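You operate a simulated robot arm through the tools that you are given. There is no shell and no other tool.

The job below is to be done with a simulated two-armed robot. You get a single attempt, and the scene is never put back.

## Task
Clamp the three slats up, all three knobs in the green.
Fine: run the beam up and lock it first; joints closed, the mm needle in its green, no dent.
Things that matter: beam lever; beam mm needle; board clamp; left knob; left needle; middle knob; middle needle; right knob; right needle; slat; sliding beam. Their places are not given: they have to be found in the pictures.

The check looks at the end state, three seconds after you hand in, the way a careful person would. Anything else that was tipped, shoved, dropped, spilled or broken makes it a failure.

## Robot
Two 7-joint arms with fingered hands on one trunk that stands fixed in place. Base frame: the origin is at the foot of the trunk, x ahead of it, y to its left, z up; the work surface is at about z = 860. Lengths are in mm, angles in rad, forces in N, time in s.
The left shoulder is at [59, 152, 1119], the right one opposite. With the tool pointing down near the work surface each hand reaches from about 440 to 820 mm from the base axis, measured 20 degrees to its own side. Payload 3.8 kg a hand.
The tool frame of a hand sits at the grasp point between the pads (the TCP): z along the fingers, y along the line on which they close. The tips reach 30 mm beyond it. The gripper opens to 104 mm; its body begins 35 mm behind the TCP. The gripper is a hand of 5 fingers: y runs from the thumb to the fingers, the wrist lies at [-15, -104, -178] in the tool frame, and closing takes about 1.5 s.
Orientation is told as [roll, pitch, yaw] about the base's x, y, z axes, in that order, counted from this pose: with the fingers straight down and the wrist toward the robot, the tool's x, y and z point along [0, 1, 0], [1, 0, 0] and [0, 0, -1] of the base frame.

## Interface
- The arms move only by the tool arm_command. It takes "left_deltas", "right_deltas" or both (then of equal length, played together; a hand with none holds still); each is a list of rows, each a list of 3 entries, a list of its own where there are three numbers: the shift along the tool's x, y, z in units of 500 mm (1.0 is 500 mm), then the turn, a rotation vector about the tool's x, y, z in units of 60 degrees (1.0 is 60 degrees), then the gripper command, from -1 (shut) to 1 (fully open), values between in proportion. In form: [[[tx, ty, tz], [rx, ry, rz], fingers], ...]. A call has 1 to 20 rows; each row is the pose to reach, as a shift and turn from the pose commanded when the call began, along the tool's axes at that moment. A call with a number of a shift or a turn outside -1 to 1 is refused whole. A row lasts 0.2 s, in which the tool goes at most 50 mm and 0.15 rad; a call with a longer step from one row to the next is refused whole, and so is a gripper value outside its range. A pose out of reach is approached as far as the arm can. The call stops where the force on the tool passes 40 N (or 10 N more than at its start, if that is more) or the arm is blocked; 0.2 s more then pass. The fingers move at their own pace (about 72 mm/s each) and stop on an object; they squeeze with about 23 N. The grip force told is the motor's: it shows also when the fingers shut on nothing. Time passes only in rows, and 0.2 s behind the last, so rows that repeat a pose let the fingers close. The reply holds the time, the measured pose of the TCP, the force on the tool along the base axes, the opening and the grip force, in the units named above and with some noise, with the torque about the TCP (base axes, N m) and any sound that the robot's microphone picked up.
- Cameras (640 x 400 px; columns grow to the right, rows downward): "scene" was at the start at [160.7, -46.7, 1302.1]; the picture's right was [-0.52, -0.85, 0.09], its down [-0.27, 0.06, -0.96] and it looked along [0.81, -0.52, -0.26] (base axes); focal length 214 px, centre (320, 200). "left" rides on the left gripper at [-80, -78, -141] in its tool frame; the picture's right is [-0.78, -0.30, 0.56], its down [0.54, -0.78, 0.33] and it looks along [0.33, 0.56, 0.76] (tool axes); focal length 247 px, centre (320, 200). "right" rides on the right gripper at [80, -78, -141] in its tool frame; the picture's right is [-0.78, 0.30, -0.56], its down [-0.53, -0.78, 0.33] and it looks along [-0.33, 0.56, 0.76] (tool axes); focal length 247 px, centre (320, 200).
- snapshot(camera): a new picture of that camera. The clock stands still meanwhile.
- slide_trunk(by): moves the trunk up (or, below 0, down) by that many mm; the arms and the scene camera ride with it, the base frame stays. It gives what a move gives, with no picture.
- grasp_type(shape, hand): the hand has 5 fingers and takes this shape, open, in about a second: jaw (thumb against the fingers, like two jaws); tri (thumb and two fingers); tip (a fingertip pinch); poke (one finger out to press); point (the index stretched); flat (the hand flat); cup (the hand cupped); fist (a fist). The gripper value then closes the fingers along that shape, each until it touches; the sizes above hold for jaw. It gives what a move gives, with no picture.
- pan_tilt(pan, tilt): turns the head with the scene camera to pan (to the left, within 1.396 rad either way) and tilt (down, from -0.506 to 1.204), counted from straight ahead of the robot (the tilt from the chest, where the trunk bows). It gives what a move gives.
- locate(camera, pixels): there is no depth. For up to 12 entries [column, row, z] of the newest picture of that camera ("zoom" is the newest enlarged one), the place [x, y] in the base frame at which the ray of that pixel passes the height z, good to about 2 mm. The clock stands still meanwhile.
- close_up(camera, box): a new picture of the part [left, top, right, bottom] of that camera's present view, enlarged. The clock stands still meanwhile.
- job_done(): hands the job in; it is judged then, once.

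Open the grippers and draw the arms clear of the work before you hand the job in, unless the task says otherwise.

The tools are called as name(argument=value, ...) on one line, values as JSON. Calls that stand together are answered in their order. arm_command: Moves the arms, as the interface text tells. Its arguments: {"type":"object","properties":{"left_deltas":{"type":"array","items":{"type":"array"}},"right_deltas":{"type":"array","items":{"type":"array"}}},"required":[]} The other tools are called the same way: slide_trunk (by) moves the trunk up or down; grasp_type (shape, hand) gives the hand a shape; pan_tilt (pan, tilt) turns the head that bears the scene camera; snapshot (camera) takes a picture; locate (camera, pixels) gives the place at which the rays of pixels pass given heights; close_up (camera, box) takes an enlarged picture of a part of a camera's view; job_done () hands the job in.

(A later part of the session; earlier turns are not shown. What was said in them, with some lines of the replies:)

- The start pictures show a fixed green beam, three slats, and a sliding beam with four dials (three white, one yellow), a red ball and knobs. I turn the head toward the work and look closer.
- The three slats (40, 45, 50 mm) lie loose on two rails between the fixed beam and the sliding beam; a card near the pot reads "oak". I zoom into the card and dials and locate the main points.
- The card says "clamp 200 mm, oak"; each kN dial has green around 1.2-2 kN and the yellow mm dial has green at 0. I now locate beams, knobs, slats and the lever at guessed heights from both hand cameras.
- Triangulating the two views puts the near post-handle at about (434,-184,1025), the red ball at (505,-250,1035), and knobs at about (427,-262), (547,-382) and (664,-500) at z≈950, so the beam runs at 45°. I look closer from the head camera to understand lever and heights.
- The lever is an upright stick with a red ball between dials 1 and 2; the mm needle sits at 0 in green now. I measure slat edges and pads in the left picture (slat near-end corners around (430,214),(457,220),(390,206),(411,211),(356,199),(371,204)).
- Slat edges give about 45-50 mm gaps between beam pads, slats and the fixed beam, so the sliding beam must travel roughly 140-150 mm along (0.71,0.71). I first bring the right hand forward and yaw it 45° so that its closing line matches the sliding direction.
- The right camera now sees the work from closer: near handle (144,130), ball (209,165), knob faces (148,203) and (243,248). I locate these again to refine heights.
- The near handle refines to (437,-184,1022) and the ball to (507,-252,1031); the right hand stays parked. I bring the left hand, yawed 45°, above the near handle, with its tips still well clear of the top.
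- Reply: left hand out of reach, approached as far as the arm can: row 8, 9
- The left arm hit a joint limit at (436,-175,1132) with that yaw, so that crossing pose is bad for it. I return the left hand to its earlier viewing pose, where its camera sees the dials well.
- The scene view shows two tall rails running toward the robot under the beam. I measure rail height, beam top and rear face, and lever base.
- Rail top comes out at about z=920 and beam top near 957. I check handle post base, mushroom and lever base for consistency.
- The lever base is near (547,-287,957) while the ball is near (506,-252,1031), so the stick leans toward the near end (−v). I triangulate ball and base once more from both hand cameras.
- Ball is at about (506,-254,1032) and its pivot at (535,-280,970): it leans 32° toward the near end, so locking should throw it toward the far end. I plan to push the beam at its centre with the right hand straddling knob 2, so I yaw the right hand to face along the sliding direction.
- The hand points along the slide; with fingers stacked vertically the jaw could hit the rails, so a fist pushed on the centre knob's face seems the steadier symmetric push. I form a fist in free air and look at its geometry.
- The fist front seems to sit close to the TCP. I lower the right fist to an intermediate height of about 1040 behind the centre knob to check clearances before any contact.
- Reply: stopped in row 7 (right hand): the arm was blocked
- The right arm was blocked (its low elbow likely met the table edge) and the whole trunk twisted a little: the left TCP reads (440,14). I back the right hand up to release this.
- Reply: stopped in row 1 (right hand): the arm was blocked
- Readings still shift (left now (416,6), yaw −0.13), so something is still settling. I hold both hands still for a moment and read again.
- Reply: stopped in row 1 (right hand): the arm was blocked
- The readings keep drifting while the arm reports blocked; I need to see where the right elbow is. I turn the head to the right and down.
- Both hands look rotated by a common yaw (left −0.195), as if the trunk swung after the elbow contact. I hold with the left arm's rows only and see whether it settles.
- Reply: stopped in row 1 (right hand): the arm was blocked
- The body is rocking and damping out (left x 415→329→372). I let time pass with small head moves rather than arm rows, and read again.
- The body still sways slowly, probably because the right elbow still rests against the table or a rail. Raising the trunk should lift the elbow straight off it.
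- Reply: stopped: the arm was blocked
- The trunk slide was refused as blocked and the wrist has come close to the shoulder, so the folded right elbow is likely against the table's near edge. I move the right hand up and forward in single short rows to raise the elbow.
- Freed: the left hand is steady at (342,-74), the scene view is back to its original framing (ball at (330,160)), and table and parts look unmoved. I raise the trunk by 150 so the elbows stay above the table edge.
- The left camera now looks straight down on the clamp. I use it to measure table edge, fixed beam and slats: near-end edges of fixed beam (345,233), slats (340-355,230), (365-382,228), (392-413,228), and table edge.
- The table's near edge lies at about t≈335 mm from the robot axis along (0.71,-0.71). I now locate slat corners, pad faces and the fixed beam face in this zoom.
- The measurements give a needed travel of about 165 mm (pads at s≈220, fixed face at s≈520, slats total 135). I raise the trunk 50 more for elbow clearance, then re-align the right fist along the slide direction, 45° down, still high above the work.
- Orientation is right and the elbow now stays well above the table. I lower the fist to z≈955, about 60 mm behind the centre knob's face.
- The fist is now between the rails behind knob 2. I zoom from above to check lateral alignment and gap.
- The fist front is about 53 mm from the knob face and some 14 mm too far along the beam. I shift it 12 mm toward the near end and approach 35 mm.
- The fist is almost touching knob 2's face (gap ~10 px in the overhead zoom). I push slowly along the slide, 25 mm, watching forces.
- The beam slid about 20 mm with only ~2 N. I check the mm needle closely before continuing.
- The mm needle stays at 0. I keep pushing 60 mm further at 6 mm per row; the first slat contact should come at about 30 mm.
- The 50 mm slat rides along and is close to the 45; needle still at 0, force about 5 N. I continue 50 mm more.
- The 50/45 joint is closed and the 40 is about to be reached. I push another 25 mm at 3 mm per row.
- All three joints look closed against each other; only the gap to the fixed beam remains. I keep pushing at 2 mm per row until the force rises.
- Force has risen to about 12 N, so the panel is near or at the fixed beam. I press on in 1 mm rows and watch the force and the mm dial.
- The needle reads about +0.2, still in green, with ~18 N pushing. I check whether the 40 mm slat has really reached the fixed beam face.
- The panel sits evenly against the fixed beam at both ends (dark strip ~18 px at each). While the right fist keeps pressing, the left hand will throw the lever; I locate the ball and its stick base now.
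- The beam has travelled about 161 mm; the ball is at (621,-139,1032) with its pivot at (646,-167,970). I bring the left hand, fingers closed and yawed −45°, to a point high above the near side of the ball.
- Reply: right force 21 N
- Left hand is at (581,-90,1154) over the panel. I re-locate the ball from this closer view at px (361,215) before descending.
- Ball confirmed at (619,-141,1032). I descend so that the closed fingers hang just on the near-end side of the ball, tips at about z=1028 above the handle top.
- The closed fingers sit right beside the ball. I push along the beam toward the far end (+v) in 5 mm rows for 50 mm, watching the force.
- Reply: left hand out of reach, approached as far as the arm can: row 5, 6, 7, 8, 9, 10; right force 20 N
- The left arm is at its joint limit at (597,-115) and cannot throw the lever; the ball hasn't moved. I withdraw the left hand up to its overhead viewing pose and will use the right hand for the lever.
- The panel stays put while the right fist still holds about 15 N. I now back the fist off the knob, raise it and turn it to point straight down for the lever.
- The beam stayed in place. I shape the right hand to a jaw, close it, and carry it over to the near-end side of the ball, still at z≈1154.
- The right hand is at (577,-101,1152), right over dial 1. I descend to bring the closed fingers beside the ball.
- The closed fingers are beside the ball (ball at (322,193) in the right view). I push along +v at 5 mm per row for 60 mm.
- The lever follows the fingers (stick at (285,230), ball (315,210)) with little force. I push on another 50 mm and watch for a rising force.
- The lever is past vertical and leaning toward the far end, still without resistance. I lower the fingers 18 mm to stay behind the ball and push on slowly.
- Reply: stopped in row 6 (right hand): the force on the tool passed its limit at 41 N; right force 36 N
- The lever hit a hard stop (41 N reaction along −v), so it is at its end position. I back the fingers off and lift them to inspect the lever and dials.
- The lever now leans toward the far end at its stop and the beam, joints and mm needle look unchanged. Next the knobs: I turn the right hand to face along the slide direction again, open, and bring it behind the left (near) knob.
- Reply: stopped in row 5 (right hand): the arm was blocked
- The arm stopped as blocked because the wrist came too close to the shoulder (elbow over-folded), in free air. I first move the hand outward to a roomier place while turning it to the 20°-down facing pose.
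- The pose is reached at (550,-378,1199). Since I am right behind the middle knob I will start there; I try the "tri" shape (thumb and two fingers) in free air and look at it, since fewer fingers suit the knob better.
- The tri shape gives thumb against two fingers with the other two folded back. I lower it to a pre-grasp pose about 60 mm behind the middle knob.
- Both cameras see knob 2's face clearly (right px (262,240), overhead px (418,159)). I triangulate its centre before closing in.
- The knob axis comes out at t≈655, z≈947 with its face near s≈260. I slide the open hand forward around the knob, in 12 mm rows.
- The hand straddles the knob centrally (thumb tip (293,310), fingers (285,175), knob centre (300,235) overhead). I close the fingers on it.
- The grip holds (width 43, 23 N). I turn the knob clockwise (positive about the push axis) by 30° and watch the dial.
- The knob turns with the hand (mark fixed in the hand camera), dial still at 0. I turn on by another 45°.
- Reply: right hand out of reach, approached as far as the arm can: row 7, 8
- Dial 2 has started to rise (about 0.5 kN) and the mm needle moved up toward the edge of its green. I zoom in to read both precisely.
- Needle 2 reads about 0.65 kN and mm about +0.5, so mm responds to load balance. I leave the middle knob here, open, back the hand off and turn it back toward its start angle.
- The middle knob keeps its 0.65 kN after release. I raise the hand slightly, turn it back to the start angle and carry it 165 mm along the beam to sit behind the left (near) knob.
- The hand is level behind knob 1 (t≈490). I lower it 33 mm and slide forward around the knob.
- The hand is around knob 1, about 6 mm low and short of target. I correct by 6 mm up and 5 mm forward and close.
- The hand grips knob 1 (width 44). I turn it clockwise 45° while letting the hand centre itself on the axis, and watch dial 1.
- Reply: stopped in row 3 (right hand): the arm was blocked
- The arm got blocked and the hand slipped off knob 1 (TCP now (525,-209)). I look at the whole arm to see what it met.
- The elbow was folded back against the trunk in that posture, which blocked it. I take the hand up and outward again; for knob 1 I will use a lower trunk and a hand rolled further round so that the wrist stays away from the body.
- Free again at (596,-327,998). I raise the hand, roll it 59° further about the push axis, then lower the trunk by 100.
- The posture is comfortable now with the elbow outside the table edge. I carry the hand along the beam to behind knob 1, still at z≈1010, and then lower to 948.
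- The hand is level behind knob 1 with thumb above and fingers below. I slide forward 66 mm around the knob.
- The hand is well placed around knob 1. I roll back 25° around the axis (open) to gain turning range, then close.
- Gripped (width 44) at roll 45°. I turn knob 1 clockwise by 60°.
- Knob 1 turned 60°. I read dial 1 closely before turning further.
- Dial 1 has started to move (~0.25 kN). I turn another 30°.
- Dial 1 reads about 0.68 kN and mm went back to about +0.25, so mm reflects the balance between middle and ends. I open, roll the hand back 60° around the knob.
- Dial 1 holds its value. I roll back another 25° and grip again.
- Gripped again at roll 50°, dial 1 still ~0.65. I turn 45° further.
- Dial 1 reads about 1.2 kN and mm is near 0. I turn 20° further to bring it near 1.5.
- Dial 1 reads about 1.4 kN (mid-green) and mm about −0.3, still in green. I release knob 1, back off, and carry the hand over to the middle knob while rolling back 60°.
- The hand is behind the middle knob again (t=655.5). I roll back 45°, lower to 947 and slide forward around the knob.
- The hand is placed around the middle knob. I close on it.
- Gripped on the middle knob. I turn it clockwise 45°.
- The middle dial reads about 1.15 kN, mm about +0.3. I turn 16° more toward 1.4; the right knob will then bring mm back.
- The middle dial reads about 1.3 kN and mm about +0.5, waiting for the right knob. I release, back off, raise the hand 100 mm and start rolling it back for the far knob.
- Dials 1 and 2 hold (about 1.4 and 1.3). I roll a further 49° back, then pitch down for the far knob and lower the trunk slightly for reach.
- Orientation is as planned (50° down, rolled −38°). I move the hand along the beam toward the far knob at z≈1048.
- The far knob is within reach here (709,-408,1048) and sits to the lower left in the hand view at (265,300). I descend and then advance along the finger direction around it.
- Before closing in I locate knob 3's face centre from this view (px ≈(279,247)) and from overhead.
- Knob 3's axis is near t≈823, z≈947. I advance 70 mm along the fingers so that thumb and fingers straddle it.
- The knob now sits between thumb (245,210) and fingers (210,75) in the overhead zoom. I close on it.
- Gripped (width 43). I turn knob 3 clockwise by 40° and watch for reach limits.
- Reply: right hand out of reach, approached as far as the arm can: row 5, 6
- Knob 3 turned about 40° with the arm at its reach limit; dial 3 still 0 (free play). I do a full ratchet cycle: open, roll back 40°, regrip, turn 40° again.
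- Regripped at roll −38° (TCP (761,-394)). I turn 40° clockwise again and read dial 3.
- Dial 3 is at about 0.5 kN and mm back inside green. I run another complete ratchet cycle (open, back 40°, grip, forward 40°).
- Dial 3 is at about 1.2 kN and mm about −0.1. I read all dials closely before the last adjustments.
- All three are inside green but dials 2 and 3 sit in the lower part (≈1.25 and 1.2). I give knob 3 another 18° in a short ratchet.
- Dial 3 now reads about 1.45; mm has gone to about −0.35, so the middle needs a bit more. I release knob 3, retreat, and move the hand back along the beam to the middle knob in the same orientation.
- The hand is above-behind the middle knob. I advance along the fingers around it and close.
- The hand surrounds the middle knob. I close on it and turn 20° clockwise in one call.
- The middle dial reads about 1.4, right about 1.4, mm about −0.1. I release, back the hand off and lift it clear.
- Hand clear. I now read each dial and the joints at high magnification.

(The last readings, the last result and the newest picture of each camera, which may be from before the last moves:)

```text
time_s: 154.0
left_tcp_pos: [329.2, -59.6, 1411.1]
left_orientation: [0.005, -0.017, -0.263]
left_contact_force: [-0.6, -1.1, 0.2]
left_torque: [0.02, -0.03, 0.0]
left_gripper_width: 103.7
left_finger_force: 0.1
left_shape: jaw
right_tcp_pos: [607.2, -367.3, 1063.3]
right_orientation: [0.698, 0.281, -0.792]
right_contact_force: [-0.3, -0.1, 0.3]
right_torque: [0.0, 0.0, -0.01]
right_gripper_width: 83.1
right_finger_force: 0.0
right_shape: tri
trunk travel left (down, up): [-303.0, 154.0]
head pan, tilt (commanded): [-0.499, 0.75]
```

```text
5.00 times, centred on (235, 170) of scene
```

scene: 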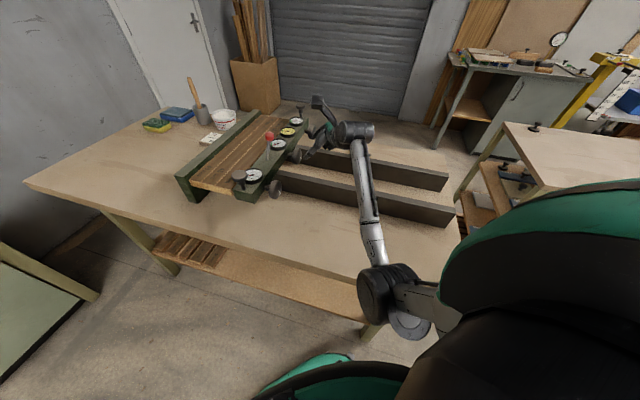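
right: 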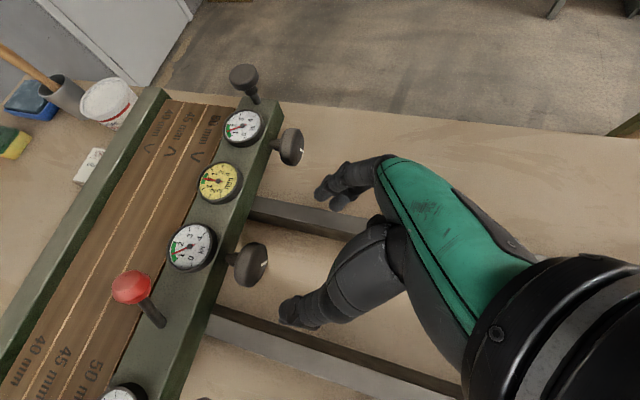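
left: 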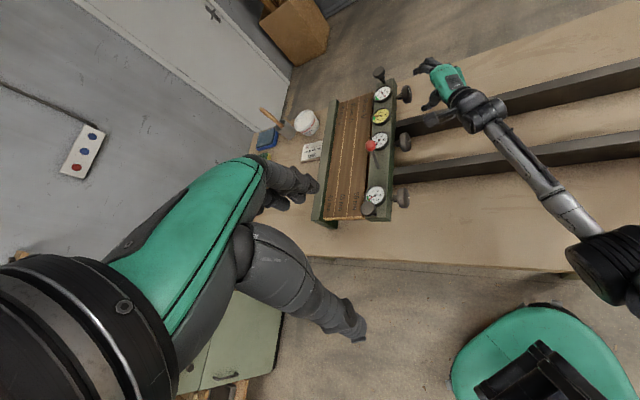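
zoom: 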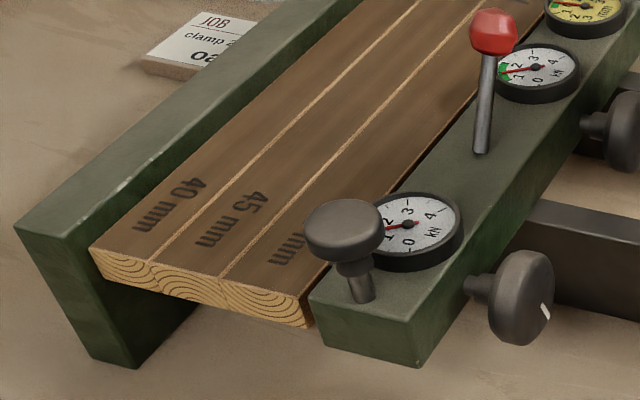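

Dials read about 1.3 (left), 1.4 (middle), 1.35 (right), mm about 0, joints tight. I open the right hand fully, lift it well clear, and check afterwards whether the readings drift.

arm_command(right_deltas=[[[0.0318, -0.0142, -0.0379], [0, 0, 0], 1], [[0.0636, -0.0284, -0.0757], [0, 0, 0], 1], [[0.0954, -0.0426, -0.1136], [0, 0, 0], 1], [[0.127, -0.0568, -0.1514], [0, 0, 0], 1], [[0.159, -0.071, -0.1893], [0, 0, 0], 1], [[0.1907, -0.0852, -0.227], [0, 0, 0], 1], [[0.2225, -0.0994, -0.265], [0, 0, 0], 1], [[0.1766, -0.0994, -0.3036], [0, 0, 0], 1], [[0.1306, -0.0994, -0.3422], [0, 0, 0], 1], [[0.1306, -0.0994, -0.3422], [0, 0, 0], 1]])

grasp_type(hand="right", shape="jaw")

close_up(camera="left", box=[345, 175, 405, 235])

close_up(camera="left", box=[375, 75, 415, 125])

close_up(camera="scene", box=[225, 100, 325, 200])

snapshot(camera="scene")

```text
time_s: 156.2
left_tcp_pos: [329.2, -59.8, 1410.6]
left_orientation: [0.005, -0.015, -0.26]
left_contact_force: [0.1, -0.5, -0.2]
left_torque: [0.0, 0.03, 0.03]
left_gripper_width: 103.8
left_finger_force: 0.1
left_shape: jaw
right_tcp_pos: [566.7, -408.3, 1245.6]
right_orientation: [0.699, 0.281, -0.792]
right_contact_force: [0.3, 1.4, -0.8]
right_torque: [0.0, -0.03, 0.0]
right_gripper_width: 103.7
right_finger_force: 0.0
right_shape: tri
trunk travel left (down, up): [-303.0, 154.0]
head pan, tilt (commanded): [-0.499, 0.75]
```

```text
time_s: 157.1
left_tcp_pos: [328.1, -60.6, 1411.5]
left_orientation: [0.007, -0.018, -0.261]
left_contact_force: [-0.7, 0.0, 1.4]
left_torque: [0.0, -0.04, -0.02]
left_gripper_width: 103.7
left_finger_force: 0.0
left_shape: jaw
right_tcp_pos: [567.0, -408.5, 1244.3]
right_orientation: [0.698, 0.282, -0.793]
right_contact_force: [-0.3, -0.3, -0.7]
right_torque: [0.01, 0.0, 0.0]
right_gripper_width: 103.8
right_finger_force: 0.0
right_shape: jaw
trunk travel left (down, up): [-303.0, 154.0]
head pan, tilt (commanded): [-0.499, 0.75]
```

```text
6.67 times, centred on (375, 205) of left
```

zoom: 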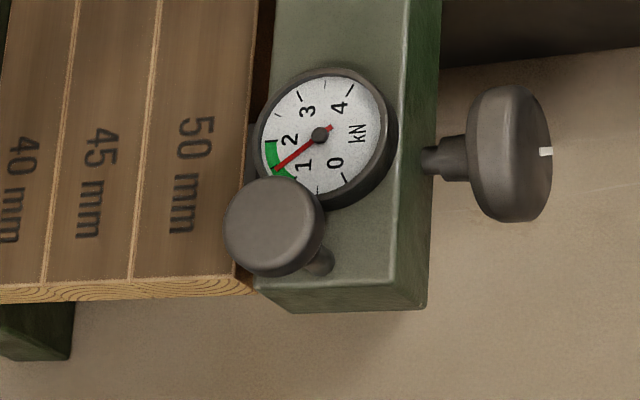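

```text
8.00 times, centred on (395, 100) of left
```

zoom: 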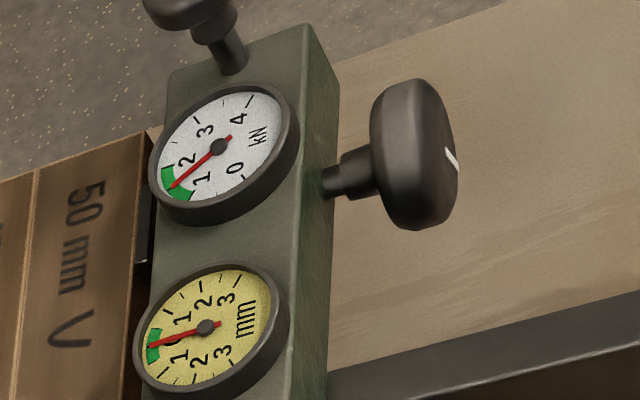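

```text
4.00 times, centred on (275, 150) of scene
```

zoom: 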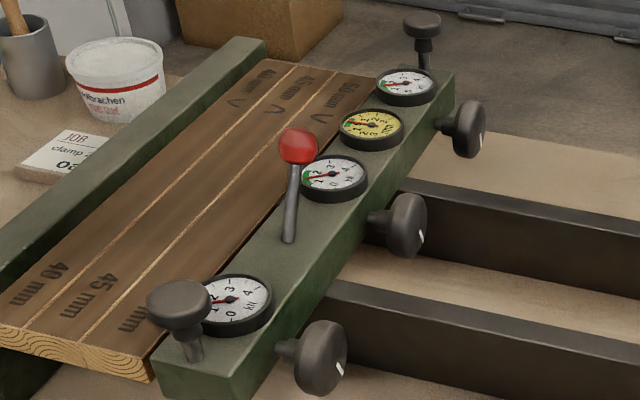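

```text
taken
```

scene: 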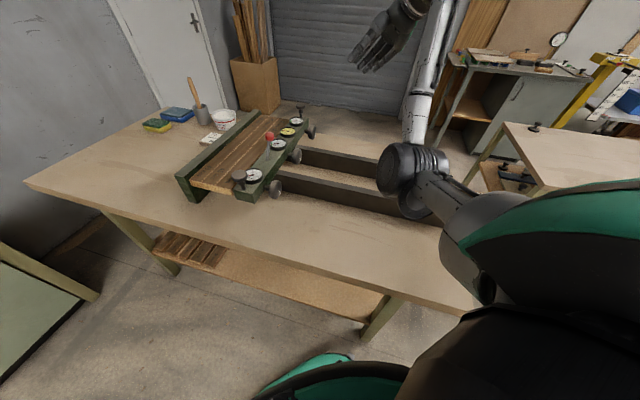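

Readings are stable after several seconds (≈1.3 / 1.4 / 1.35 kN, mm ≈ 0), the lever is thrown and nothing else moved. I draw the right arm a little further up and back before handing in.

arm_command(right_deltas=[[[-0.006, -0.011, -0.055], [0, 0, 0], 1], [[-0.012, -0.022, -0.11], [0, 0, 0], 1], [[-0.0177, -0.0331, -0.1655], [0, 0, 0], 1], [[-0.0177, -0.0331, -0.1655], [0, 0, 0], 1]])

close_up(camera="left", box=[300, 60, 460, 240])

close_up(camera="scene", box=[225, 110, 325, 200])

```text
time_s: 158.1
left_tcp_pos: [329.9, -59.2, 1410.3]
left_orientation: [0.005, -0.016, -0.264]
left_contact_force: [-0.9, 0.1, 0.1]
left_torque: [-0.03, -0.01, 0.03]
left_gripper_width: 103.7
left_finger_force: 0.1
left_shape: jaw
right_tcp_pos: [521.8, -450.7, 1304.2]
right_orientation: [0.698, 0.282, -0.793]
right_contact_force: [-0.8, -0.2, -0.3]
right_torque: [-0.02, -0.03, 0.04]
right_gripper_width: 104.1
right_finger_force: 0.1
right_shape: jaw
trunk travel left (down, up): [-303.0, 154.0]
head pan, tilt (commanded): [-0.499, 0.75]
```

```text
2.22 times, centred on (380, 150) of left
```

zoom: 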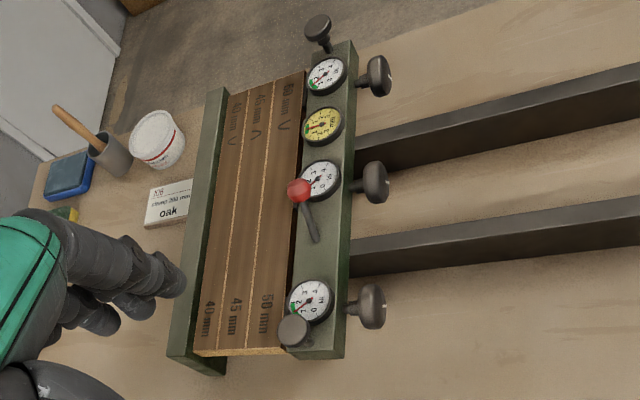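

```text
4.44 times, centred on (275, 155) of scene
```

zoom: 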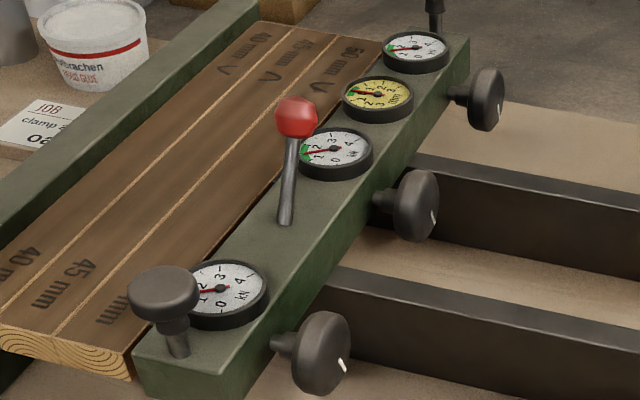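

The final views show closed joints, lever thrown, all three kN needles in green and the mm needle at zero, both hands open and clear. I hand the job in.

job_done()

```text
The job is handed in.
```

The three slats are clamped up and the job is handed in. I ran the beam up by hand and locked it before turning any knob. All three knobs ended in the green.

| Item | Final reading |
|---|---|
| Left knob | about 1.3 kN (green looks like 1–2) |
| Middle knob | about 1.4 kN |
| Right knob | about 1.35 kN |
| Beam mm needle | about 0, in its green |

- **Joints and dents:** the joints between the slats and against the fixed beam look closed in the pictures, and I saw no dents.
- **Lock:** I threw the lever hard over to its stop. The beam has held the knob load since, so I take it as locked.
- **Stability:** the readings did not change over the last few seconds before hand-in. The left knob had eased from about 1.4 to 1.3 kN while I tightened the other two, but it stayed in the green.
- **Early snag:** at the start the right arm got blocked, probably by its elbow meeting the table, and the trunk rocked before I freed it. The view afterwards matched the one before, and the bench and loose items looked unmoved.

Both hands are open and drawn clear of the work.
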